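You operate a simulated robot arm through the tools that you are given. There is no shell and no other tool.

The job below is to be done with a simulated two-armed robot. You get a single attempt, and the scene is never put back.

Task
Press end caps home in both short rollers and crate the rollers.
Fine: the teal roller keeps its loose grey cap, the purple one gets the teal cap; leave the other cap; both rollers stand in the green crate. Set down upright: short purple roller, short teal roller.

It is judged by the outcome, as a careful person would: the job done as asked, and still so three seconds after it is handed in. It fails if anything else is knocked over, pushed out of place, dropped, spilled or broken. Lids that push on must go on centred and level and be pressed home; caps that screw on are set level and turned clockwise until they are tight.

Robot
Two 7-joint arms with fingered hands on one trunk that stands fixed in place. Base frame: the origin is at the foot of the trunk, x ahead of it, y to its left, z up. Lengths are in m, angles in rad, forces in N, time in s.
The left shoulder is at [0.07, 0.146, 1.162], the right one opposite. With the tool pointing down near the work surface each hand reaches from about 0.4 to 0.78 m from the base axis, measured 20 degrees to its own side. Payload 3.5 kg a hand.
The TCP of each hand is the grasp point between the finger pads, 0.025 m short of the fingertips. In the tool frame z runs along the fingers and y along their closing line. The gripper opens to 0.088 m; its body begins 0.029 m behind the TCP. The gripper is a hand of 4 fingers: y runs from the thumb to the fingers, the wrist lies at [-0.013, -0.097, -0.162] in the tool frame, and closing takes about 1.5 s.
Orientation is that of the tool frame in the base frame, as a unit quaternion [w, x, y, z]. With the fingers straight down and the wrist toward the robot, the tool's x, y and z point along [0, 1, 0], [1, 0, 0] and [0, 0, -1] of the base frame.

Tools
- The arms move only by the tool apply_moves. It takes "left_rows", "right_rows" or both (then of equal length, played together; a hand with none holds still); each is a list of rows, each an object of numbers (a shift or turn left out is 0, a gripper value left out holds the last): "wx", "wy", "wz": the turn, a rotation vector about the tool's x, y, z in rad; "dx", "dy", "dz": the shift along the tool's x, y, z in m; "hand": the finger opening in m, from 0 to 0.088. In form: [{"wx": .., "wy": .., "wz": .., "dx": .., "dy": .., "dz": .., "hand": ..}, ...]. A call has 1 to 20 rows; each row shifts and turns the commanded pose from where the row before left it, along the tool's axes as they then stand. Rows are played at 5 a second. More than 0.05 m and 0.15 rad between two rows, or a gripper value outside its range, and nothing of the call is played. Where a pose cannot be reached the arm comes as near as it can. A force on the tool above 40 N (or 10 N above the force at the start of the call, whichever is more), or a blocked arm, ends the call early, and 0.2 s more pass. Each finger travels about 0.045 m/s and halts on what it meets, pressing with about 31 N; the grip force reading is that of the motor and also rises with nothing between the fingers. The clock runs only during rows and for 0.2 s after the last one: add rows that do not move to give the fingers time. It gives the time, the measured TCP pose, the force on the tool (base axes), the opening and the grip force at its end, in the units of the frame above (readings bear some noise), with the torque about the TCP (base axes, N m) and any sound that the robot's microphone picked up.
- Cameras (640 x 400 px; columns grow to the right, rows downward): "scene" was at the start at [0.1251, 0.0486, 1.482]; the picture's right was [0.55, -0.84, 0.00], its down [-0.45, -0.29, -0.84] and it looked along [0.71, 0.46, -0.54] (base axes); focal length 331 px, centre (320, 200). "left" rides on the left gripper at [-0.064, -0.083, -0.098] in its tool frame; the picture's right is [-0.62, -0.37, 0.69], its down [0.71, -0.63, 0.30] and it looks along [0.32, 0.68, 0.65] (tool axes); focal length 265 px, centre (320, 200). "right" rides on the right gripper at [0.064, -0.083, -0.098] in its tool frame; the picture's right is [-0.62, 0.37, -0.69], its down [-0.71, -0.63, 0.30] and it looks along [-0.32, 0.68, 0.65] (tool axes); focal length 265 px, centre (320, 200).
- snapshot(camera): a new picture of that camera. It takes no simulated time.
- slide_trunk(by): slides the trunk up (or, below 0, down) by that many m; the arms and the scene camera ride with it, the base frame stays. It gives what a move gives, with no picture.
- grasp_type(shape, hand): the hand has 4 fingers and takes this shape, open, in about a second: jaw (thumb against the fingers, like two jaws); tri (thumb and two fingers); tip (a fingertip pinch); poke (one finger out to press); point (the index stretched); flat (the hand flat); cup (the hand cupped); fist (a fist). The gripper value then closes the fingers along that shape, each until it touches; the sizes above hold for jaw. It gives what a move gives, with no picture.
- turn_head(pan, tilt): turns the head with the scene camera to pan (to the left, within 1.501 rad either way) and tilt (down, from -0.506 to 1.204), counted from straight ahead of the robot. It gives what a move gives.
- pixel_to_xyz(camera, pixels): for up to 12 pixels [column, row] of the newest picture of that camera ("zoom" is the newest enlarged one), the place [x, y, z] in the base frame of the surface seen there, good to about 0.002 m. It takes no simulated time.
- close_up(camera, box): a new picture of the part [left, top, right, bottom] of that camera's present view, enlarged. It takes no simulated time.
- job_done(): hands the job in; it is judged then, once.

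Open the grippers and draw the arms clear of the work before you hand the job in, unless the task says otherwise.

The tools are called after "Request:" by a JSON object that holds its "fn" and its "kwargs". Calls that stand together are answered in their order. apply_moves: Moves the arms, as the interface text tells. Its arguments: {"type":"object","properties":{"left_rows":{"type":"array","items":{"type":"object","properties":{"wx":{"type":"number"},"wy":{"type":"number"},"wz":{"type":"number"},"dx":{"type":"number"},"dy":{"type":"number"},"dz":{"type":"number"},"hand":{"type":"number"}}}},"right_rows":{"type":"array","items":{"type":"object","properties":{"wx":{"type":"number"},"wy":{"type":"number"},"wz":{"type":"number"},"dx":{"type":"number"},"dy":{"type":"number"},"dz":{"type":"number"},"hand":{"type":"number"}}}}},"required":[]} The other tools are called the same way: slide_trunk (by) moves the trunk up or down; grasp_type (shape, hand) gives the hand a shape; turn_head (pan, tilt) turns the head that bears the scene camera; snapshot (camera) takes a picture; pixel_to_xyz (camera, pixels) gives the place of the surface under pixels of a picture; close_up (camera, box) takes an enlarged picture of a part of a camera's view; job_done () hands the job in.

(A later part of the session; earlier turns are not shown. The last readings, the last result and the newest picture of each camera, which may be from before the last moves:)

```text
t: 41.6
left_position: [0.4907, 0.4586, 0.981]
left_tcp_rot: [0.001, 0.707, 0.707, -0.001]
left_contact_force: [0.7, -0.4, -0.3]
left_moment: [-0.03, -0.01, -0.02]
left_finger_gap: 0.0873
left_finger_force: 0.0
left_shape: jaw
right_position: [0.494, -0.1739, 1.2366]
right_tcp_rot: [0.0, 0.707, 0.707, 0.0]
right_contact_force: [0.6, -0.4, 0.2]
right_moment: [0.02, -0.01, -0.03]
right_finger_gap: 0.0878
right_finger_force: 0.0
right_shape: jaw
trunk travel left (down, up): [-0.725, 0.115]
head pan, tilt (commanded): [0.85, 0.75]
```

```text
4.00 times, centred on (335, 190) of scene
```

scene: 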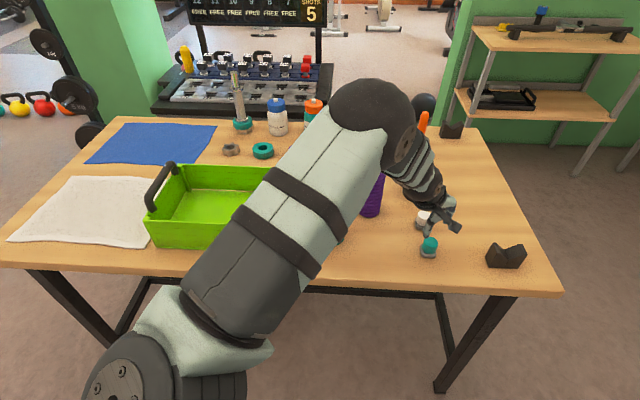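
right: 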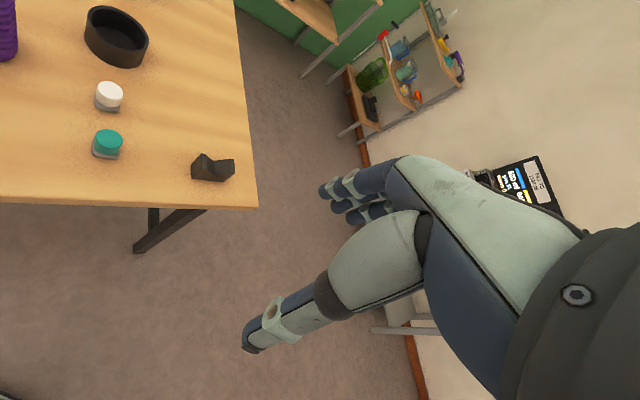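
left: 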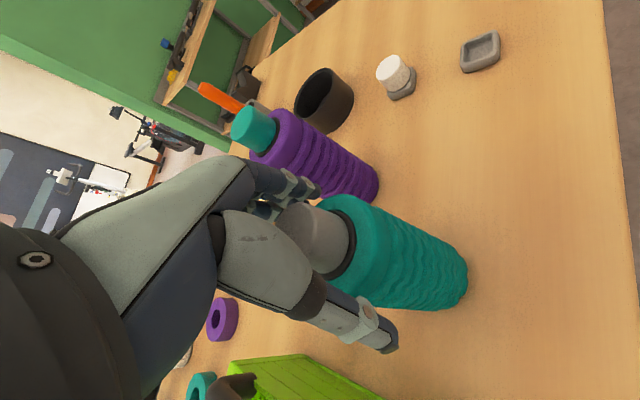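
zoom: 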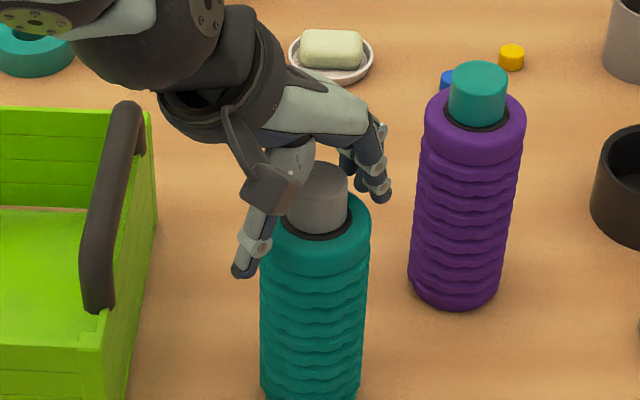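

No contact yet at 0.981. I'll go on in small steps watching for palm contact with the cap top (0.997).

Request:
{"fn": "apply_moves", "kwargs": {"left_rows": [{"dz": 0.002}, {"dz": 0.002}, {"dz": 0.002}]}}

Request:
{"fn": "close_up", "kwargs": {"camera": "left", "box": [240, 160, 440, 340]}}

```text
t: 42.4
left_position: [0.4917, 0.4578, 0.9754]
left_tcp_rot: [0.0, 0.707, 0.708, 0.0]
left_contact_force: [-0.2, 0.3, 0.3]
left_moment: [0.03, 0.01, 0.0]
left_finger_gap: 0.0875
left_finger_force: 0.0
left_shape: jaw
right_position: [0.4929, -0.1743, 1.2369]
right_tcp_rot: [-0.001, 0.707, 0.707, 0.0]
right_contact_force: [0.6, 0.7, 0.7]
right_moment: [0.01, 0.0, 0.0]
right_finger_gap: 0.0879
right_finger_force: 0.1
right_shape: jaw
trunk travel left (down, up): [-0.725, 0.115]
head pan, tilt (commanded): [0.85, 0.75]
```

```text
2.22 times, centred on (340, 250) of left
```

zoom: 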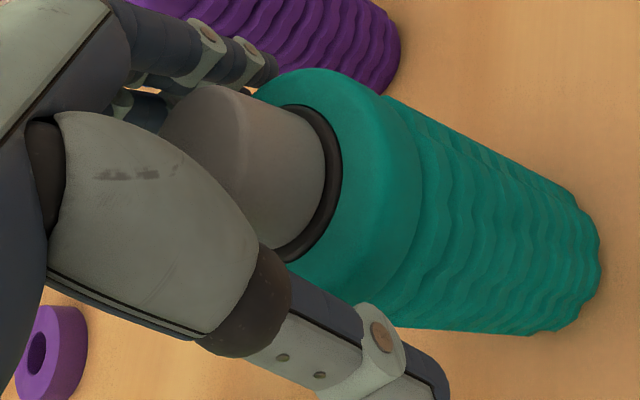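

Still no contact at 0.975, and the thumb reaches beside the collar. I'll go on another 6 mm for a deeper grip.

Request:
{"fn": "apply_moves", "kwargs": {"left_rows": [{"dz": 0.002}, {"dz": 0.002}, {"dz": 0.001}]}}

Request:
{"fn": "close_up", "kwargs": {"camera": "left", "box": [240, 160, 440, 340]}}

Request:
{"fn": "close_up", "kwargs": {"camera": "scene", "box": [290, 150, 380, 230]}}

```text
t: 43.2
left_position: [0.4926, 0.4583, 0.9696]
left_tcp_rot: [0.001, 0.708, 0.707, -0.001]
left_contact_force: [1.0, -0.3, -0.4]
left_moment: [0.01, -0.01, -0.03]
left_finger_gap: 0.0875
left_finger_force: 0.0
left_shape: jaw
right_position: [0.4933, -0.1746, 1.2364]
right_tcp_rot: [0.0, 0.707, 0.707, 0.0]
right_contact_force: [0.0, 0.8, 0.1]
right_moment: [0.01, -0.01, 0.03]
right_finger_gap: 0.0876
right_finger_force: 0.1
right_shape: jaw
trunk travel left (down, up): [-0.725, 0.115]
head pan, tilt (commanded): [0.85, 0.75]
```

```text
2.22 times, centred on (340, 250) of left
```

zoom: 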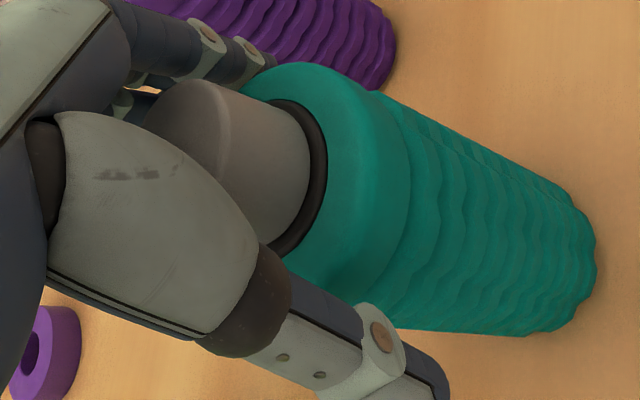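

```text
5.00 times, centred on (335, 190) of scene
```

zoom: 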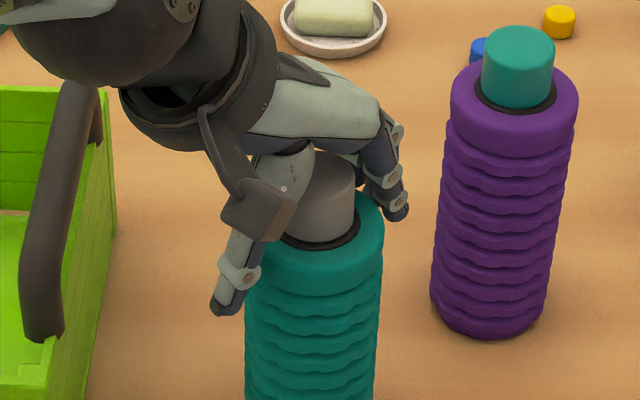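

No contact at 0.9696 either. I'll try a few more millimetres, watching the force closely.

Request:
{"fn": "apply_moves", "kwargs": {"left_rows": [{"dz": 0.001}, {"dz": 0.001}, {"dz": 0.001}]}}

Request:
{"fn": "apply_moves", "kwargs": {"left_rows": [{"dz": 0.001}, {"dz": 0.001}]}}

```text
t: 44.0
left_position: [0.4932, 0.4587, 0.9677]
left_tcp_rot: [0.0, 0.707, 0.707, 0.0]
left_contact_force: [-0.1, -0.7, 0.1]
left_moment: [-0.03, -0.01, -0.01]
left_finger_gap: 0.0875
left_finger_force: 0.0
left_shape: jaw
right_position: [0.4926, -0.1739, 1.2378]
right_tcp_rot: [-0.001, 0.707, 0.707, 0.0]
right_contact_force: [-0.2, -0.7, 0.6]
right_moment: [0.0, -0.01, 0.02]
right_finger_gap: 0.0878
right_finger_force: 0.1
right_shape: jaw
trunk travel left (down, up): [-0.725, 0.115]
head pan, tilt (commanded): [0.85, 0.75]
```

```text
t: 44.6
left_position: [0.491, 0.4579, 0.967]
left_tcp_rot: [0.0, 0.707, 0.707, 0.0]
left_contact_force: [-0.4, 0.2, 0.6]
left_moment: [-0.01, -0.01, -0.02]
left_finger_gap: 0.0877
left_finger_force: 0.1
left_shape: jaw
right_position: [0.4942, -0.1749, 1.2378]
right_tcp_rot: [0.001, 0.707, 0.708, 0.0]
right_contact_force: [0.3, -0.4, -1.0]
right_moment: [0.01, 0.02, 0.0]
right_finger_gap: 0.0876
right_finger_force: 0.1
right_shape: jaw
trunk travel left (down, up): [-0.725, 0.115]
head pan, tilt (commanded): [0.85, 0.75]
```

Still free at 0.967. Two more small probes downward.

Request:
{"fn": "apply_moves", "kwargs": {"left_rows": [{"dz": 0.001}, {"dz": 0.001}, {"dz": 0.001}]}}

Request:
{"fn": "apply_moves", "kwargs": {"left_rows": [{"dz": 0.001}, {"dz": 0.001}, {"dz": 0.001}]}}

Request:
{"fn": "close_up", "kwargs": {"camera": "left", "box": [240, 160, 440, 340]}}

Request:
{"fn": "close_up", "kwargs": {"camera": "scene", "box": [290, 150, 380, 230]}}

```text
t: 45.4
left_position: [0.4922, 0.4573, 0.963]
left_tcp_rot: [0.001, 0.707, 0.707, 0.0]
left_contact_force: [-0.1, -0.9, 0.6]
left_moment: [0.02, -0.02, 0.03]
left_finger_gap: 0.0876
left_finger_force: 0.0
left_shape: jaw
right_position: [0.4946, -0.1749, 1.2365]
right_tcp_rot: [0.0, 0.707, 0.707, 0.0]
right_contact_force: [0.3, 0.1, 0.9]
right_moment: [0.01, 0.0, 0.02]
right_finger_gap: 0.0876
right_finger_force: 0.0
right_shape: jaw
trunk travel left (down, up): [-0.725, 0.115]
head pan, tilt (commanded): [0.85, 0.75]
```

```text
t: 46.2
left_position: [0.4912, 0.4578, 0.9606]
left_tcp_rot: [0.0, 0.707, 0.707, -0.001]
left_contact_force: [-0.8, -0.1, 1.4]
left_moment: [0.02, -0.01, -0.04]
left_finger_gap: 0.0874
left_finger_force: 0.0
left_shape: jaw
right_position: [0.4921, -0.1749, 1.2358]
right_tcp_rot: [0.0, 0.707, 0.707, 0.0]
right_contact_force: [-0.5, -0.1, -0.2]
right_moment: [-0.02, -0.01, -0.01]
right_finger_gap: 0.0876
right_finger_force: 0.0
right_shape: jaw
trunk travel left (down, up): [-0.725, 0.115]
head pan, tilt (commanded): [0.85, 0.75]
```

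```text
2.22 times, centred on (340, 250) of left
```

zoom: 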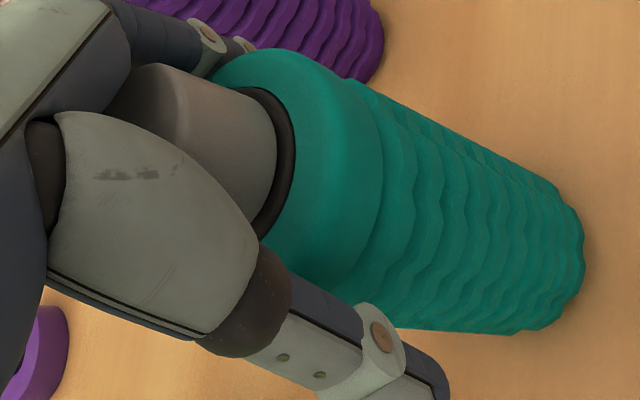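

```text
5.00 times, centred on (335, 190) of scene
```

zoom: 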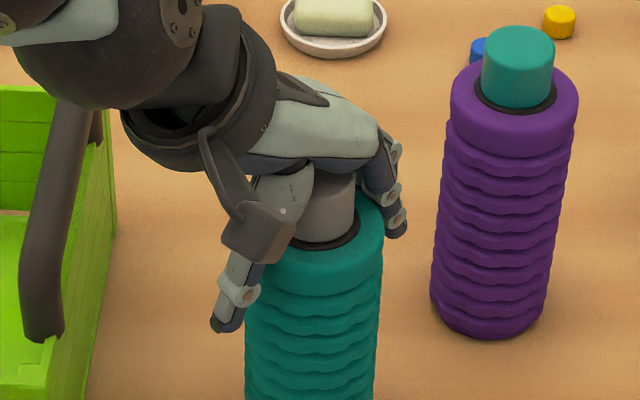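

TCP is now at the collar (0.9606) with no contact, which is a good depth. I'll close partway, check, then clamp.

Request:
{"fn": "apply_moves", "kwargs": {"left_rows": [{"hand": 0.066}, {"dz": 0}, {"dz": 0}]}}

Request:
{"fn": "close_up", "kwargs": {"camera": "scene", "box": [290, 150, 380, 230]}}

```text
t: 47.0
left_position: [0.4919, 0.4576, 0.9602]
left_tcp_rot: [0.0, 0.707, 0.707, 0.0]
left_contact_force: [0.7, 0.1, 0.1]
left_moment: [-0.02, 0.02, -0.02]
left_finger_gap: 0.0663
left_finger_force: 0.0
left_shape: jaw
right_position: [0.4937, -0.1746, 1.236]
right_tcp_rot: [0.0, 0.707, 0.707, -0.001]
right_contact_force: [-0.3, -0.8, -0.4]
right_moment: [-0.05, -0.02, -0.01]
right_finger_gap: 0.0878
right_finger_force: 0.0
right_shape: jaw
trunk travel left (down, up): [-0.725, 0.115]
head pan, tilt (commanded): [0.85, 0.75]
```

```text
5.00 times, centred on (335, 190) of scene
```

zoom: 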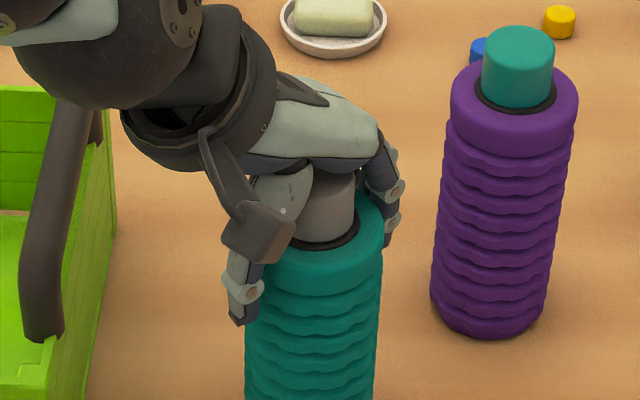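

Symmetric and clear. Now I'll clamp the collar.

Request:
{"fn": "apply_moves", "kwargs": {"left_rows": [{"hand": 0.04}, {"dz": 0}, {"dz": 0}, {"dz": 0}, {"dz": 0}]}}

Request:
{"fn": "close_up", "kwargs": {"camera": "scene", "box": [290, 150, 380, 230]}}

Request:
{"fn": "close_up", "kwargs": {"camera": "left", "box": [240, 160, 440, 340]}}

```text
t: 48.2
left_position: [0.4921, 0.4584, 0.9588]
left_tcp_rot: [0.0, 0.707, 0.707, 0.0]
left_contact_force: [0.5, 0.0, -0.9]
left_moment: [-0.01, 0.02, -0.02]
left_finger_gap: 0.056
left_finger_force: 30.6
left_shape: jaw
right_position: [0.4935, -0.1741, 1.2369]
right_tcp_rot: [0.0, 0.707, 0.707, 0.0]
right_contact_force: [0.0, 0.2, -0.5]
right_moment: [0.03, -0.02, -0.02]
right_finger_gap: 0.0877
right_finger_force: 0.1
right_shape: jaw
trunk travel left (down, up): [-0.725, 0.115]
head pan, tilt (commanded): [0.85, 0.75]
```

```text
5.00 times, centred on (335, 190) of scene
```

zoom: 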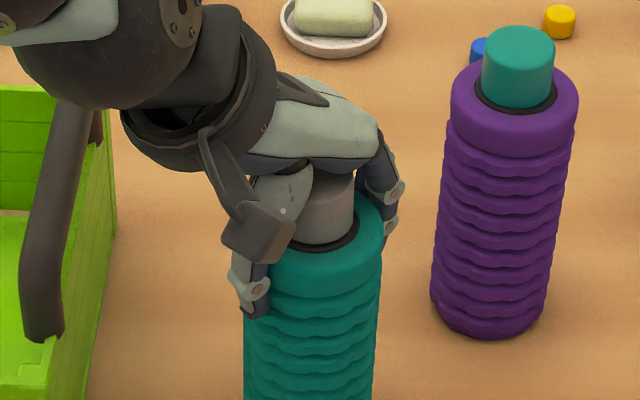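

```text
2.22 times, centred on (340, 250) of left
```

zoom: 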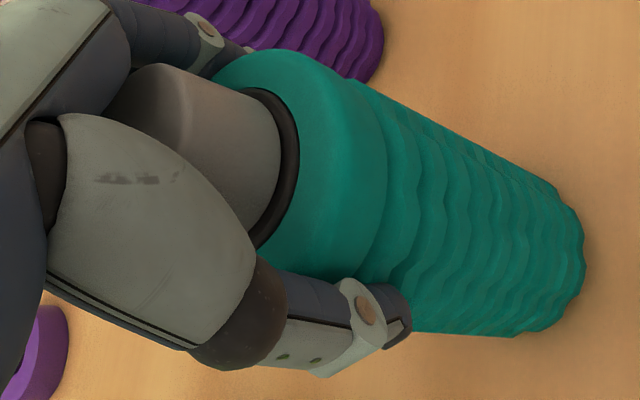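

Clamped on the collar (gap 0.056, 31 N). I'll lift a little and check the hold and the weight.

Request:
{"fn": "apply_moves", "kwargs": {"left_rows": [{"dz": -0.003}, {"dz": -0.004}, {"dz": -0.006}, {"dz": -0.01}, {"dz": 0}]}}

Request:
{"fn": "close_up", "kwargs": {"camera": "scene", "box": [270, 140, 400, 260]}}

Request:
{"fn": "close_up", "kwargs": {"camera": "left", "box": [240, 160, 460, 340]}}

```text
t: 49.4
left_position: [0.4929, 0.4575, 0.9831]
left_tcp_rot: [0.0, 0.707, 0.707, -0.001]
left_contact_force: [-0.1, -0.5, -2.2]
left_moment: [-0.01, -0.04, -0.01]
left_finger_gap: 0.0562
left_finger_force: 30.8
left_shape: jaw
right_position: [0.4924, -0.1745, 1.2367]
right_tcp_rot: [-0.001, 0.707, 0.708, 0.0]
right_contact_force: [0.1, 0.4, -0.4]
right_moment: [-0.01, 0.01, 0.0]
right_finger_gap: 0.0876
right_finger_force: 0.0
right_shape: jaw
trunk travel left (down, up): [-0.725, 0.115]
head pan, tilt (commanded): [0.85, 0.75]
```

```text
3.33 times, centred on (335, 200) of scene
```

zoom: 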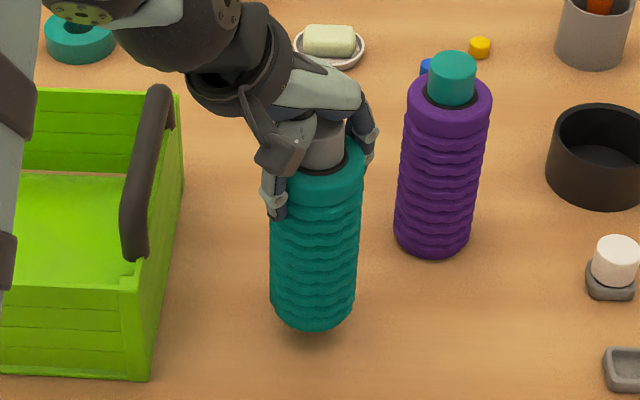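

```text
2.22 times, centred on (350, 250) of left
```

zoom: 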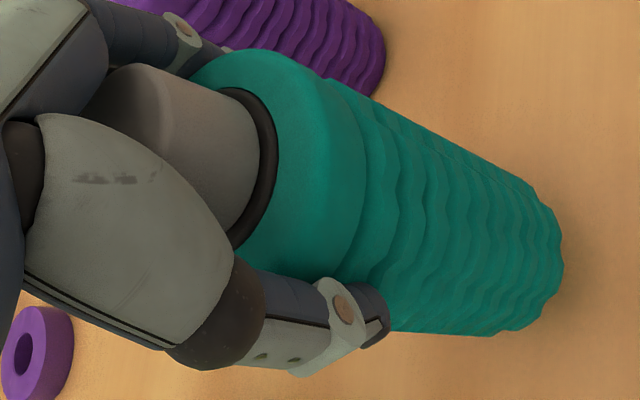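

The roller is held firmly and hangs straight (≈2.2 N). I'll lift to clear the crate walls and handle (bottom ≈1.03), then look.

Request:
{"fn": "apply_moves", "kwargs": {"left_rows": [{"dz": -0.03}, {"dz": -0.04}, {"dz": -0.04}, {"dz": -0.04}, {"dz": -0.04}, {"dz": 0}]}}

Request:
{"fn": "apply_moves", "kwargs": {"left_rows": [{"dx": 0.0338, "dy": -0.0253}, {"dx": 0.0338, "dy": -0.0253}, {"dx": 0.0338, "dy": -0.0253}, {"dx": 0.0338, "dy": -0.0253}, {"dx": 0}]}}

Request:
{"fn": "snapshot", "kwargs": {"camera": "scene"}}

Request:
{"fn": "snapshot", "kwargs": {"camera": "left"}}

```text
t: 50.8
left_position: [0.4938, 0.4585, 1.1753]
left_tcp_rot: [-0.001, 0.706, 0.708, 0.0]
left_contact_force: [0.2, 0.6, -1.9]
left_moment: [-0.01, 0.06, -0.01]
left_finger_gap: 0.0561
left_finger_force: 30.4
left_shape: jaw
right_position: [0.4949, -0.1731, 1.2364]
right_tcp_rot: [0.0, 0.708, 0.707, 0.001]
right_contact_force: [-0.5, -0.7, 0.8]
right_moment: [0.02, -0.01, 0.0]
right_finger_gap: 0.0876
right_finger_force: 0.0
right_shape: jaw
trunk travel left (down, up): [-0.725, 0.115]
head pan, tilt (commanded): [0.85, 0.75]
```

```text
t: 52.0
left_position: [0.3895, 0.5952, 1.1719]
left_tcp_rot: [0.0, 0.707, 0.707, 0.0]
left_contact_force: [-0.1, 0.8, -2.2]
left_moment: [-0.02, 0.0, 0.02]
left_finger_gap: 0.0557
left_finger_force: 31.3
left_shape: jaw
right_position: [0.4936, -0.175, 1.2372]
right_tcp_rot: [0.0, 0.707, 0.707, 0.0]
right_contact_force: [0.3, -0.2, 0.0]
right_moment: [0.02, 0.03, -0.01]
right_finger_gap: 0.0876
right_finger_force: 0.1
right_shape: jaw
trunk travel left (down, up): [-0.725, 0.115]
head pan, tilt (commanded): [0.85, 0.75]
```

```text
taken
```

scene: 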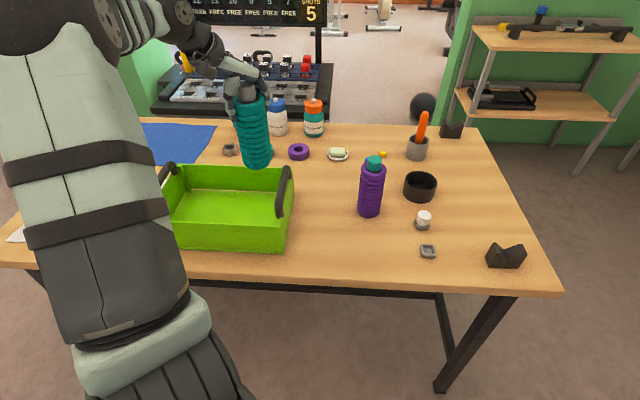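

```text
taken
```

left: 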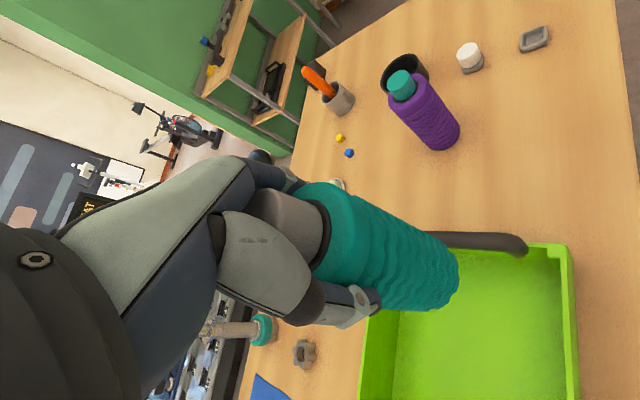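

The roller is above the crate area and the crate is mostly visible: I'll sample its floor, wall tops and both handles to fix placing spots.

Request:
{"fn": "close_up", "kwargs": {"camera": "scene", "box": [150, 150, 310, 260]}}

Request:
{"fn": "pixel_to_xyz", "kwargs": {"camera": "scene", "pixels": [[195, 190], [280, 192], [265, 215], [180, 212], [225, 205], [290, 175], [282, 205], [180, 166], [178, 225], [285, 225], [220, 168], [230, 215]]}}

```text
3.64 times, centred on (230, 205) of scene
```

zoom: 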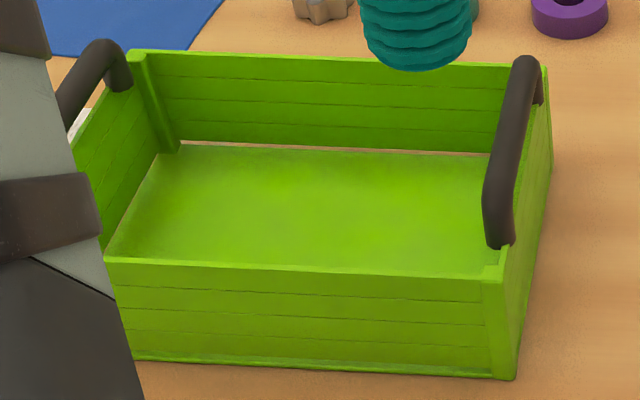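

```text
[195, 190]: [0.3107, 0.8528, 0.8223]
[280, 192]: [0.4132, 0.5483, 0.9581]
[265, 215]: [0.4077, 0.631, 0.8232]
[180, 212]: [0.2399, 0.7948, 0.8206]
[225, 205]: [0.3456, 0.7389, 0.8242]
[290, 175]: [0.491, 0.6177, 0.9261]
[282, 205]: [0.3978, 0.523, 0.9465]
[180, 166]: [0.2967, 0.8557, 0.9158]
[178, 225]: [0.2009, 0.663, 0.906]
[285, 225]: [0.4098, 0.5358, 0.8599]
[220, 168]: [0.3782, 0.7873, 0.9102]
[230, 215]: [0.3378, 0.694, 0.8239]
```

The crate interior is roughly u∈[−0.40,−0.11], v∈[0.625,0.815] (45° axes), floor 0.8235. I'll continue to the far spot (0.29, 0.728) at the same height.

Request:
{"fn": "apply_moves", "kwargs": {"left_rows": [{"dx": 0.0338, "dy": -0.0253}, {"dx": 0.0338, "dy": -0.0253}, {"dx": 0.0338, "dy": -0.0253}, {"dx": 0.0338, "dy": -0.0253}, {"dx": 0}]}}

Request:
{"fn": "snapshot", "kwargs": {"camera": "scene"}}

Request:
{"fn": "snapshot", "kwargs": {"camera": "left"}}

```text
t: 53.2
left_position: [0.2883, 0.7281, 1.1696]
left_tcp_rot: [0.001, 0.707, 0.707, 0.0]
left_contact_force: [-1.2, -0.3, -1.1]
left_moment: [0.01, 0.01, 0.0]
left_finger_gap: 0.0556
left_finger_force: 31.2
left_shape: jaw
right_position: [0.4935, -0.175, 1.2369]
right_tcp_rot: [0.0, 0.707, 0.708, 0.001]
right_contact_force: [0.3, -0.4, -0.3]
right_moment: [0.0, -0.01, -0.03]
right_finger_gap: 0.0877
right_finger_force: 0.0
right_shape: jaw
trunk travel left (down, up): [-0.725, 0.115]
head pan, tilt (commanded): [0.85, 0.75]
```

```text
taken
```

scene: 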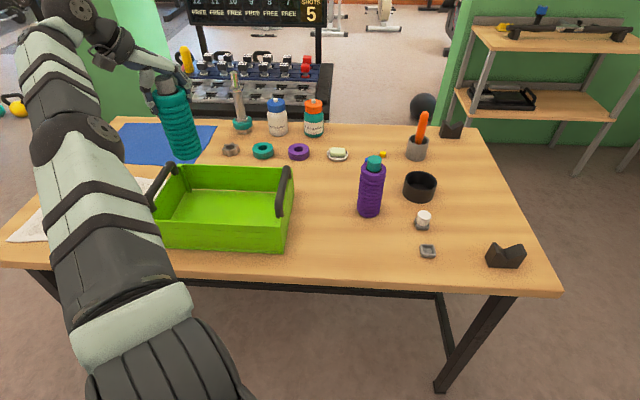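

```text
taken
```

left: 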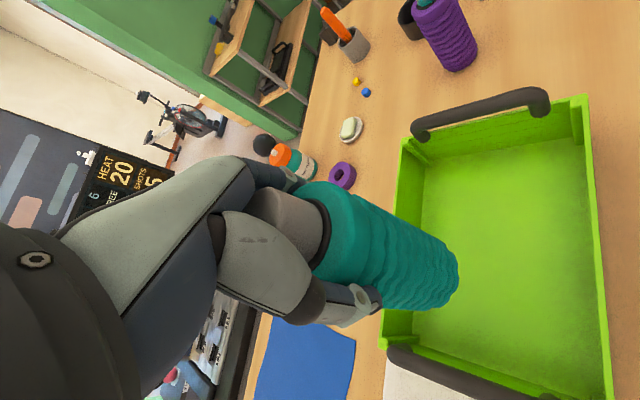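

The roller is over the far half of the crate. I'll lower it most of the way and check clearances.

Request:
{"fn": "apply_moves", "kwargs": {"left_rows": [{"dz": 0.03}, {"dz": 0.04}, {"dz": 0.04}, {"dz": 0.03}, {"dz": 0}]}}

Request:
{"fn": "snapshot", "kwargs": {"camera": "scene"}}

Request:
{"fn": "snapshot", "kwargs": {"camera": "left"}}

```text
t: 54.4
left_position: [0.2905, 0.7299, 1.0314]
left_tcp_rot: [0.0, 0.707, 0.707, 0.0]
left_contact_force: [-0.1, -0.1, -3.1]
left_moment: [0.0, -0.01, 0.0]
left_finger_gap: 0.0552
left_finger_force: 31.2
left_shape: jaw
right_position: [0.4937, -0.1739, 1.2376]
right_tcp_rot: [0.0, 0.707, 0.707, 0.0]
right_contact_force: [0.6, 0.8, -0.1]
right_moment: [0.0, 0.01, 0.02]
right_finger_gap: 0.0875
right_finger_force: 0.1
right_shape: jaw
trunk travel left (down, up): [-0.725, 0.115]
head pan, tilt (commanded): [0.85, 0.75]
```

```text
taken
```

scene: 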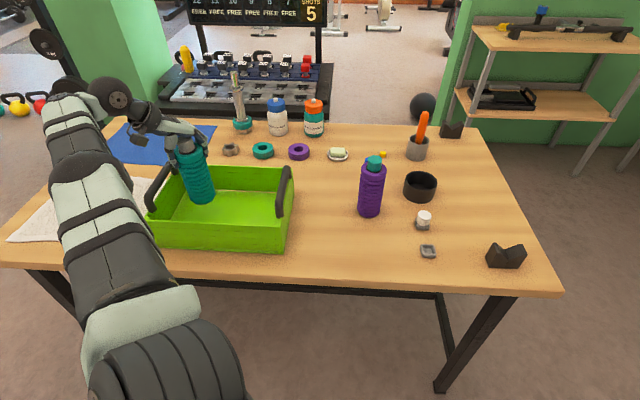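

```text
taken
```

left: 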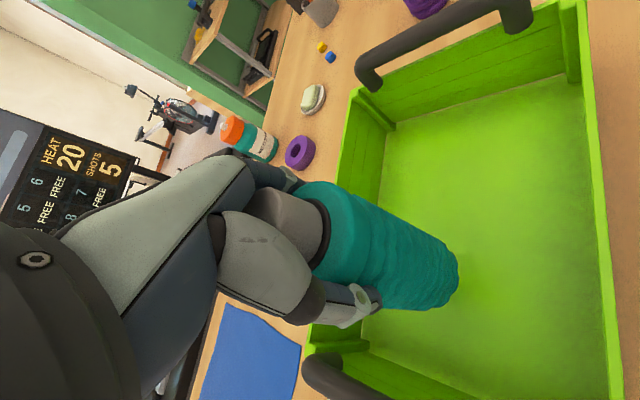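

Clear on all sides; I'll shift 1.5 cm away from the left handle for margin and lower to just above the floor (expected touch at TCP ≈0.965).

Request:
{"fn": "apply_moves", "kwargs": {"left_rows": [{"dx": -0.012, "dy": 0.012}, {"dz": 0.025}, {"dz": 0.02}, {"dz": 0.01}, {"dz": 0}]}}

Request:
{"fn": "close_up", "kwargs": {"camera": "scene", "box": [130, 110, 310, 260]}}

Request:
{"fn": "snapshot", "kwargs": {"camera": "left"}}

```text
t: 55.6
left_position: [0.3038, 0.7159, 0.9771]
left_tcp_rot: [0.0, 0.707, 0.707, 0.0]
left_contact_force: [0.2, 0.3, -2.1]
left_moment: [0.01, 0.01, 0.02]
left_finger_gap: 0.0554
left_finger_force: 30.9
left_shape: jaw
right_position: [0.4933, -0.1748, 1.2365]
right_tcp_rot: [0.0, 0.707, 0.707, 0.0]
right_contact_force: [0.0, 0.0, 0.5]
right_moment: [0.02, -0.01, 0.01]
right_finger_gap: 0.0875
right_finger_force: 0.2
right_shape: jaw
trunk travel left (down, up): [-0.725, 0.115]
head pan, tilt (commanded): [0.85, 0.75]
```

```text
2.67 times, centred on (220, 185) of scene
```

zoom: 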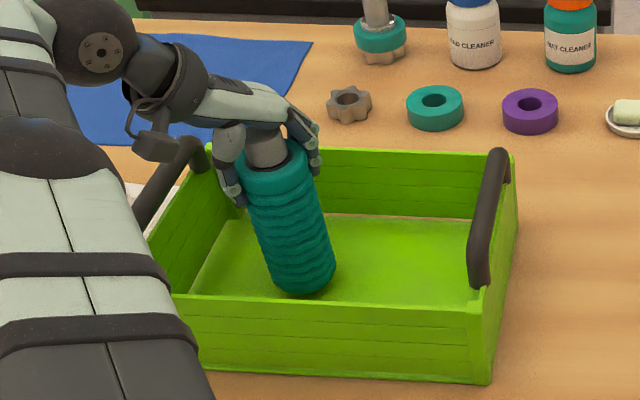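

```text
taken
```

left: 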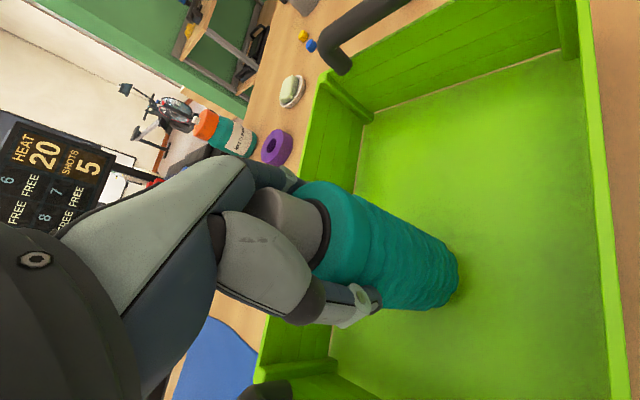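

The roller bottom is about a centimetre above the crate floor. I'll lower in small steps until the weight comes off.

Request:
{"fn": "apply_moves", "kwargs": {"left_rows": [{"dz": 0.003}, {"dz": 0.003}, {"dz": 0.002}, {"dz": 0.001}, {"dz": 0}]}}

Request:
{"fn": "apply_moves", "kwargs": {"left_rows": [{"dz": 0.001}, {"dz": 0.001}, {"dz": 0}]}}

```text
t: 56.8
left_position: [0.3009, 0.7181, 0.9683]
left_tcp_rot: [0.001, 0.707, 0.707, 0.0]
left_contact_force: [0.2, -0.2, -1.8]
left_moment: [-0.02, -0.02, 0.05]
left_finger_gap: 0.0554
left_finger_force: 31.5
left_shape: jaw
right_position: [0.4932, -0.1732, 1.2363]
right_tcp_rot: [0.0, 0.707, 0.707, 0.0]
right_contact_force: [0.7, -0.5, 0.4]
right_moment: [0.01, 0.01, 0.01]
right_finger_gap: 0.0877
right_finger_force: 0.2
right_shape: jaw
trunk travel left (down, up): [-0.725, 0.115]
head pan, tilt (commanded): [0.85, 0.75]
```

```text
t: 57.6
left_position: [0.3011, 0.7173, 0.9664]
left_tcp_rot: [0.0, 0.707, 0.707, 0.0]
left_contact_force: [0.7, 0.1, -2.0]
left_moment: [0.01, -0.02, 0.0]
left_finger_gap: 0.0557
left_finger_force: 30.9
left_shape: jaw
right_position: [0.4933, -0.173, 1.2377]
right_tcp_rot: [0.0, 0.707, 0.707, 0.0]
right_contact_force: [0.4, 0.2, -0.3]
right_moment: [0.02, 0.0, -0.02]
right_finger_gap: 0.0879
right_finger_force: 0.0
right_shape: jaw
trunk travel left (down, up): [-0.725, 0.115]
head pan, tilt (commanded): [0.85, 0.75]
```

Still carrying the full weight (−2 N) at 0.966. I'll continue down by single millimetres.

Request:
{"fn": "apply_moves", "kwargs": {"left_rows": [{"dz": 0.001}, {"dz": 0.001}, {"dz": 0}]}}

Request:
{"fn": "apply_moves", "kwargs": {"left_rows": [{"dz": 0.001}, {"dz": 0.0005}, {"dz": 0}]}}

```text
t: 58.4
left_position: [0.3026, 0.7186, 0.9643]
left_tcp_rot: [-0.001, 0.707, 0.707, 0.0]
left_contact_force: [0.6, -0.3, -0.7]
left_moment: [0.0, 0.01, -0.01]
left_finger_gap: 0.0553
left_finger_force: 31.6
left_shape: jaw
right_position: [0.4929, -0.1738, 1.2375]
right_tcp_rot: [0.0, 0.707, 0.707, 0.001]
right_contact_force: [0.2, -0.7, -0.2]
right_moment: [0.02, 0.0, 0.0]
right_finger_gap: 0.0877
right_finger_force: 0.1
right_shape: jaw
trunk travel left (down, up): [-0.725, 0.115]
head pan, tilt (commanded): [0.85, 0.75]
```

```text
t: 59.2
left_position: [0.3021, 0.7156, 0.9637]
left_tcp_rot: [0.0, 0.708, 0.707, 0.001]
left_contact_force: [0.5, 2.8, 5.6]
left_moment: [0.05, -0.06, 0.01]
left_finger_gap: 0.0552
left_finger_force: 30.5
left_shape: jaw
right_position: [0.4928, -0.1736, 1.2369]
right_tcp_rot: [0.0, 0.707, 0.707, 0.0]
right_contact_force: [-0.1, 0.7, -0.2]
right_moment: [0.01, 0.01, 0.04]
right_finger_gap: 0.0874
right_finger_force: 0.0
right_shape: jaw
trunk travel left (down, up): [-0.725, 0.115]
head pan, tilt (commanded): [0.85, 0.75]
```

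The roller is standing on the crate floor (+5.6 N). I'll ease off half a millimetre and open the fingers slowly.

Request:
{"fn": "apply_moves", "kwargs": {"left_rows": [{"dz": -0.0007}, {"hand": 0.06}, {"hand": 0.064}, {"hand": 0.07}, {"hand": 0.078}, {"hand": 0.084}, {"dz": 0}]}}

Request:
{"fn": "close_up", "kwargs": {"camera": "scene", "box": [130, 110, 310, 260]}}

Request:
{"fn": "snapshot", "kwargs": {"camera": "left"}}

```text
t: 60.8
left_position: [0.3018, 0.7176, 0.9636]
left_tcp_rot: [0.0, 0.707, 0.707, 0.0]
left_contact_force: [0.1, -1.1, -0.1]
left_moment: [-0.02, 0.0, 0.0]
left_finger_gap: 0.0834
left_finger_force: 0.2
left_shape: jaw
right_position: [0.4931, -0.1747, 1.2377]
right_tcp_rot: [0.0, 0.707, 0.707, 0.0]
right_contact_force: [0.8, -0.1, 0.0]
right_moment: [0.01, -0.01, 0.0]
right_finger_gap: 0.0876
right_finger_force: 0.1
right_shape: jaw
trunk travel left (down, up): [-0.725, 0.115]
head pan, tilt (commanded): [0.85, 0.75]
```

```text
2.67 times, centred on (220, 185) of scene
```

zoom: 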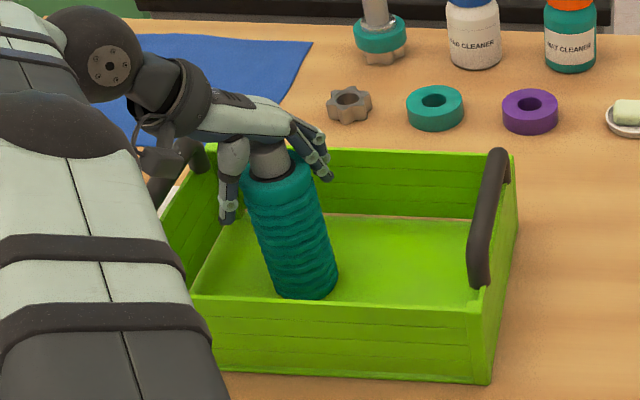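

```text
taken
```

left: 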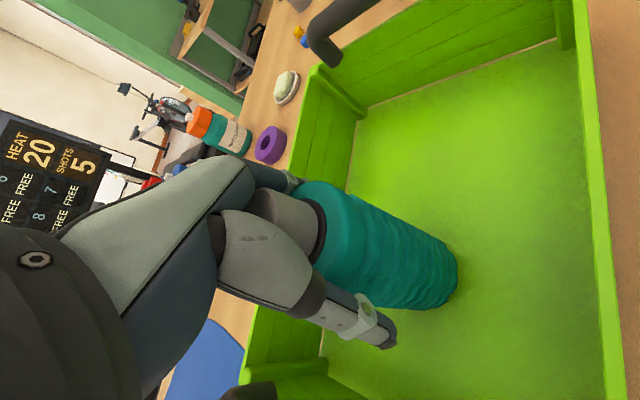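

The roller stands on its own between the open fingers. I'll retreat straight up and check that it stays upright.

Request:
{"fn": "apply_moves", "kwargs": {"left_rows": [{"dz": -0.01}, {"dz": -0.02}, {"dz": -0.03}, {"dz": -0.045}, {"dz": -0.045}, {"dz": -0.03}, {"dz": 0}]}}

Request:
{"fn": "snapshot", "kwargs": {"camera": "scene"}}

Request:
{"fn": "snapshot", "kwargs": {"camera": "left"}}

```text
t: 62.4
left_position: [0.2993, 0.7163, 1.1462]
left_tcp_rot: [-0.001, 0.706, 0.708, 0.0]
left_contact_force: [0.4, 1.0, -0.4]
left_moment: [0.0, 0.02, -0.01]
left_finger_gap: 0.0839
left_finger_force: 0.0
left_shape: jaw
right_position: [0.4919, -0.175, 1.2353]
right_tcp_rot: [0.0, 0.707, 0.707, 0.0]
right_contact_force: [0.2, 0.2, -0.1]
right_moment: [0.01, 0.0, 0.0]
right_finger_gap: 0.0876
right_finger_force: 0.0
right_shape: jaw
trunk travel left (down, up): [-0.725, 0.115]
head pan, tilt (commanded): [0.85, 0.75]
```

```text
taken
```

scene: 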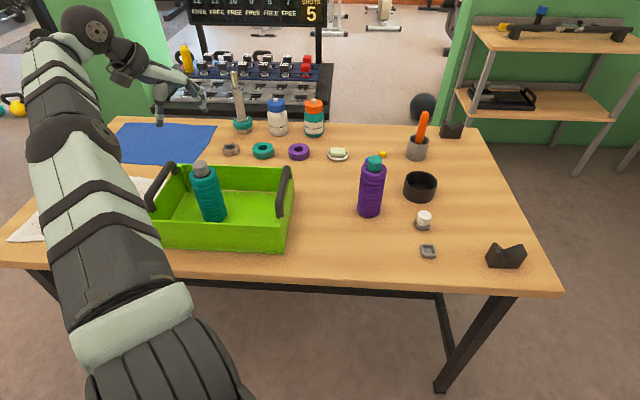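

```text
taken
```

left: 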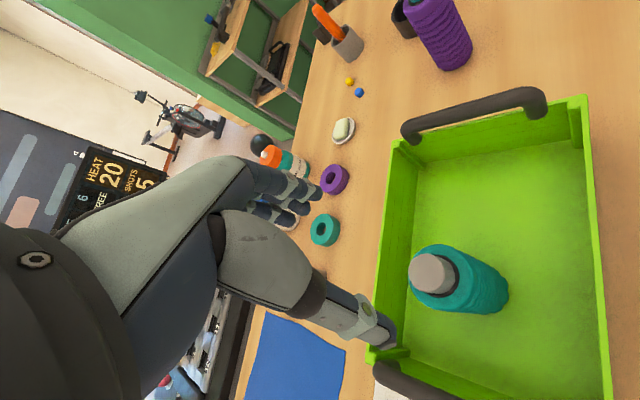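

The teal roller stands upright in the crate with its grey cap. Now I'll carry the hand over to above the purple roller (≈0.632, 0.462).

Request:
{"fn": "apply_moves", "kwargs": {"left_rows": [{"dx": -0.0283, "dy": 0.0367}, {"dx": -0.0283, "dy": 0.0367}, {"dx": -0.0283, "dy": 0.0367}, {"dx": -0.0283, "dy": 0.0367}, {"dx": -0.0283, "dy": 0.0367}, {"dx": -0.0283, "dy": 0.0367}, {"dx": -0.0283, "dy": 0.0367}, {"dx": -0.0283, "dy": 0.0367}, {"dx": -0.0283, "dy": 0.0367, "hand": 0.088}, {"dz": 0.03}, {"dz": 0.03}, {"dz": 0.02}, {"dz": 0}]}}

Request:
{"fn": "snapshot", "kwargs": {"camera": "left"}}

Request:
{"fn": "snapshot", "kwargs": {"camera": "scene"}}

```text
t: 65.2
left_position: [0.6327, 0.4617, 1.0638]
left_tcp_rot: [-0.001, 0.707, 0.707, 0.0]
left_contact_force: [0.2, 0.3, -0.6]
left_moment: [-0.01, 0.02, -0.01]
left_finger_gap: 0.0878
left_finger_force: 0.1
left_shape: jaw
right_position: [0.4932, -0.1744, 1.2377]
right_tcp_rot: [0.0, 0.708, 0.706, -0.001]
right_contact_force: [0.6, -0.8, -0.1]
right_moment: [0.0, 0.0, -0.01]
right_finger_gap: 0.0875
right_finger_force: 0.1
right_shape: jaw
trunk travel left (down, up): [-0.725, 0.115]
head pan, tilt (commanded): [0.85, 0.75]
```

```text
taken
```

left: 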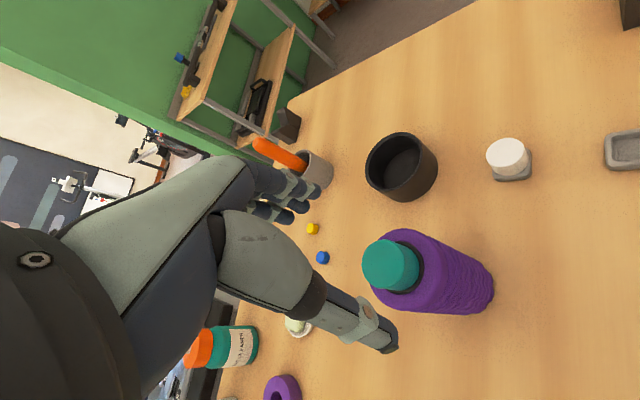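

```text
taken
```

scene: 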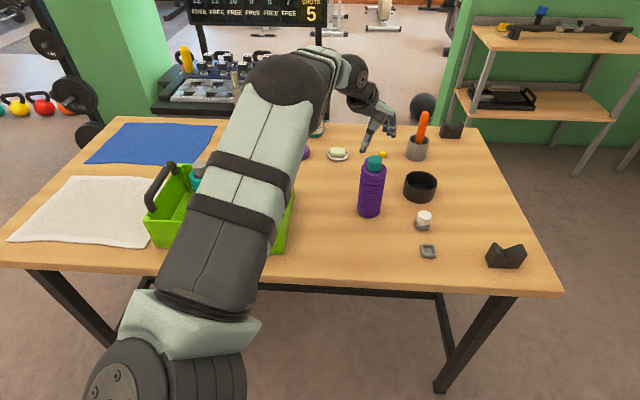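

The purple roller with teal cap is at (390,265) in the left view. I'll measure its cap centre again.

Request:
{"fn": "close_up", "kwargs": {"camera": "left", "box": [350, 220, 446, 310]}}

Request:
{"fn": "pixel_to_xyz", "kwargs": {"camera": "left", "pixels": [[390, 266], [367, 266], [412, 262], [390, 244], [386, 288], [374, 250], [404, 282], [376, 282], [406, 250]]}}

```text
4.44 times, centred on (398, 265) of left
```

zoom: 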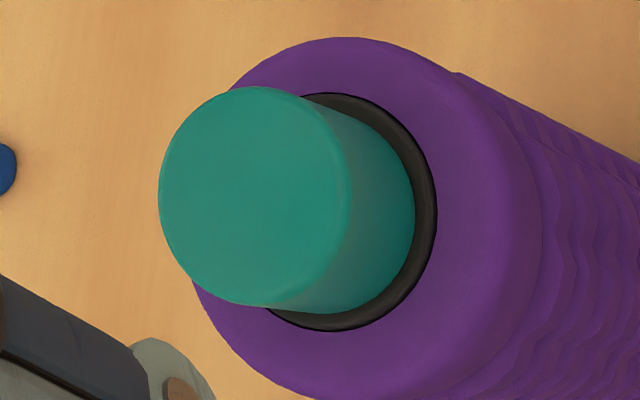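

```text
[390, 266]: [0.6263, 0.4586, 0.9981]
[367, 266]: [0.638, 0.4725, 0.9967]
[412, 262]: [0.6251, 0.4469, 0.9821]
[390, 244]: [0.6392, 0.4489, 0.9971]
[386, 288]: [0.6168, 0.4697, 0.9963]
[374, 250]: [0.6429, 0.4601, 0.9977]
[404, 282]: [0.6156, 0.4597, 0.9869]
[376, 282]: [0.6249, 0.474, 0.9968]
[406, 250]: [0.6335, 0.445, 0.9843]
```

Centre ≈(0.631, 0.462), TCP within 2 mm. I'll descend around it as before, in gentle steps to TCP ≈0.9605.

Request:
{"fn": "apply_moves", "kwargs": {"left_rows": [{"dz": 0.02, "dy": -0.0012}, {"dz": 0.02}, {"dz": 0.02}, {"dz": 0.02}, {"dz": 0.005}, {"dz": 0.003}, {"dz": 0}]}}

Request:
{"fn": "apply_moves", "kwargs": {"left_rows": [{"dz": 0.002}, {"dz": 0.002}, {"dz": 0.002}, {"dz": 0.002}, {"dz": 0}]}}

Request:
{"fn": "close_up", "kwargs": {"camera": "scene", "box": [330, 110, 440, 220]}}

Request:
{"fn": "close_up", "kwargs": {"camera": "left", "box": [240, 160, 440, 340]}}

```text
t: 66.8
left_position: [0.632, 0.4611, 0.974]
left_tcp_rot: [0.0, 0.707, 0.707, -0.001]
left_contact_force: [-0.2, 0.0, -0.1]
left_moment: [-0.01, -0.01, 0.03]
left_finger_gap: 0.0877
left_finger_force: 0.0
left_shape: jaw
right_position: [0.4927, -0.1734, 1.2372]
right_tcp_rot: [0.0, 0.707, 0.707, 0.0]
right_contact_force: [-0.3, -0.4, -0.1]
right_moment: [0.0, 0.01, 0.0]
right_finger_gap: 0.0879
right_finger_force: 0.0
right_shape: jaw
trunk travel left (down, up): [-0.725, 0.115]
head pan, tilt (commanded): [0.85, 0.75]
```

```text
t: 68.0
left_position: [0.6306, 0.461, 0.9674]
left_tcp_rot: [0.0, 0.708, 0.707, 0.0]
left_contact_force: [0.7, 0.4, 0.2]
left_moment: [-0.01, 0.0, -0.03]
left_finger_gap: 0.0876
left_finger_force: 0.1
left_shape: jaw
right_position: [0.4928, -0.1743, 1.2366]
right_tcp_rot: [0.0, 0.707, 0.707, 0.0]
right_contact_force: [-0.2, -0.3, -0.4]
right_moment: [-0.02, -0.01, -0.04]
right_finger_gap: 0.0876
right_finger_force: 0.1
right_shape: jaw
trunk travel left (down, up): [-0.725, 0.115]
head pan, tilt (commanded): [0.85, 0.75]
```

```text
3.64 times, centred on (385, 165) of scene
```

zoom: 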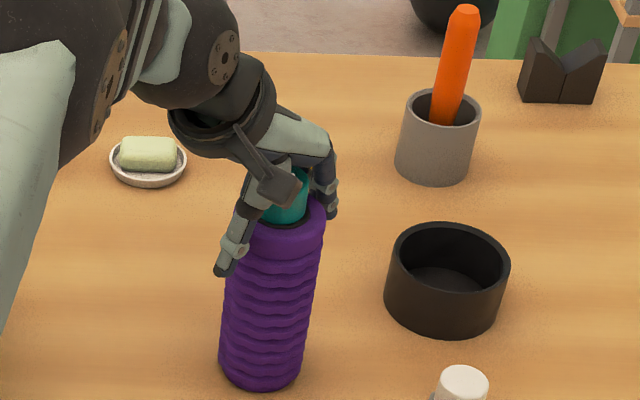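

```text
2.22 times, centred on (340, 250) of left
```

zoom: 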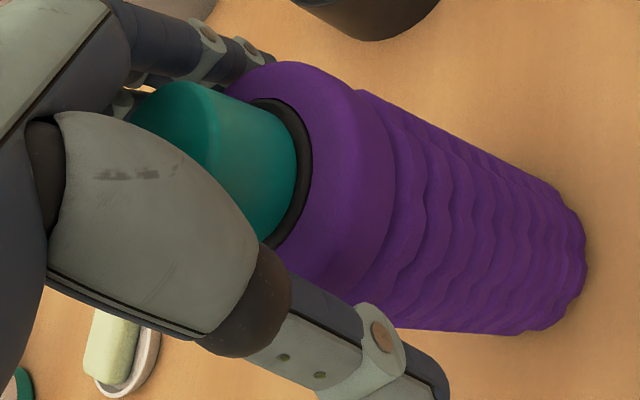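

No contact at 0.967. I'll go the final ~6 mm to match the depth used on the teal roller and close partway.

Request:
{"fn": "apply_moves", "kwargs": {"left_rows": [{"dz": 0.002}, {"dz": 0.002}, {"dz": 0.002}, {"dz": 0}]}}

Request:
{"fn": "apply_moves", "kwargs": {"left_rows": [{"hand": 0.066}, {"dz": 0}, {"dz": 0}]}}

Request:
{"fn": "close_up", "kwargs": {"camera": "left", "box": [240, 160, 440, 340]}}

```text
t: 69.0
left_position: [0.6316, 0.4624, 0.9622]
left_tcp_rot: [0.0, 0.707, 0.707, 0.001]
left_contact_force: [0.1, -0.2, 0.2]
left_moment: [0.01, 0.0, 0.0]
left_finger_gap: 0.0879
left_finger_force: 0.0
left_shape: jaw
right_position: [0.4929, -0.1751, 1.2364]
right_tcp_rot: [0.0, 0.707, 0.707, -0.001]
right_contact_force: [0.8, 0.6, 0.3]
right_moment: [0.0, -0.02, 0.05]
right_finger_gap: 0.0879
right_finger_force: 0.0
right_shape: jaw
trunk travel left (down, up): [-0.725, 0.115]
head pan, tilt (commanded): [0.85, 0.75]
```

```text
t: 69.8
left_position: [0.6306, 0.4616, 0.9634]
left_tcp_rot: [0.001, 0.707, 0.707, 0.0]
left_contact_force: [1.0, 0.8, 0.1]
left_moment: [0.01, 0.01, 0.03]
left_finger_gap: 0.0664
left_finger_force: 0.1
left_shape: jaw
right_position: [0.4937, -0.1738, 1.2372]
right_tcp_rot: [0.0, 0.707, 0.707, 0.0]
right_contact_force: [0.0, -0.4, 0.6]
right_moment: [0.03, 0.04, 0.0]
right_finger_gap: 0.0873
right_finger_force: 0.0
right_shape: jaw
trunk travel left (down, up): [-0.725, 0.115]
head pan, tilt (commanded): [0.85, 0.75]
```

```text
2.22 times, centred on (340, 250) of left
```

zoom: 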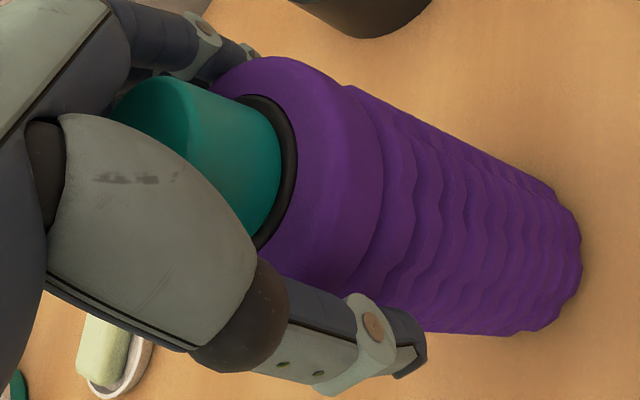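

Fingers flank the collar without contact. I'll clamp and lift slightly.

Request:
{"fn": "apply_moves", "kwargs": {"left_rows": [{"hand": 0.04}, {"dz": 0}, {"dz": 0}, {"dz": 0}, {"dz": 0}]}}

Request:
{"fn": "apply_moves", "kwargs": {"left_rows": [{"dz": -0.003}, {"dz": -0.004}, {"dz": -0.006}, {"dz": -0.01}, {"dz": 0}]}}

Request:
{"fn": "close_up", "kwargs": {"camera": "scene", "box": [310, 110, 440, 230]}}

Request:
{"fn": "close_up", "kwargs": {"camera": "left", "box": [240, 160, 460, 340]}}

```text
t: 71.0
left_position: [0.631, 0.4609, 0.9621]
left_tcp_rot: [0.0, 0.707, 0.707, 0.0]
left_contact_force: [0.3, -0.5, 1.0]
left_moment: [0.01, -0.04, -0.03]
left_finger_gap: 0.056
left_finger_force: 31.3
left_shape: jaw
right_position: [0.4935, -0.1758, 1.2377]
right_tcp_rot: [0.0, 0.708, 0.707, 0.0]
right_contact_force: [-0.5, -1.4, -0.2]
right_moment: [-0.03, -0.03, 0.02]
right_finger_gap: 0.0876
right_finger_force: 0.0
right_shape: jaw
trunk travel left (down, up): [-0.725, 0.115]
head pan, tilt (commanded): [0.85, 0.75]
```

```text
t: 72.2
left_position: [0.6301, 0.4618, 0.9844]
left_tcp_rot: [0.0, 0.707, 0.708, 0.0]
left_contact_force: [0.4, -0.7, -1.6]
left_moment: [-0.01, 0.02, 0.01]
left_finger_gap: 0.0558
left_finger_force: 31.0
left_shape: jaw
right_position: [0.4932, -0.1751, 1.2371]
right_tcp_rot: [0.0, 0.707, 0.707, -0.001]
right_contact_force: [-0.7, 0.1, -0.5]
right_moment: [0.01, 0.0, 0.0]
right_finger_gap: 0.0877
right_finger_force: 0.1
right_shape: jaw
trunk travel left (down, up): [-0.725, 0.115]
head pan, tilt (commanded): [0.85, 0.75]
```

```text
3.33 times, centred on (375, 170) of scene
```

zoom: 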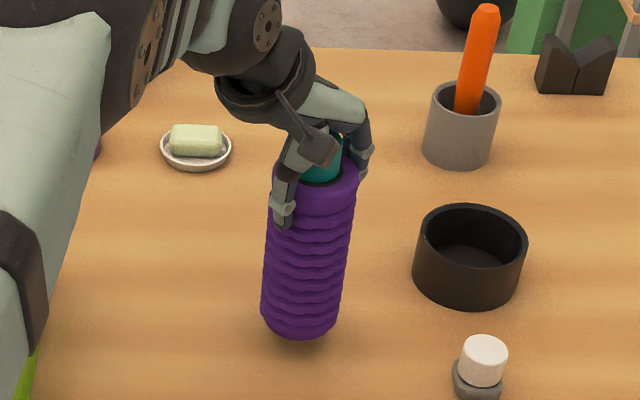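

```text
2.22 times, centred on (350, 250) of left
```

zoom: 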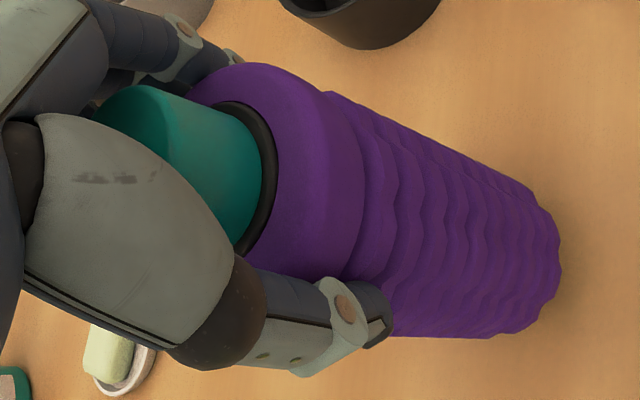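

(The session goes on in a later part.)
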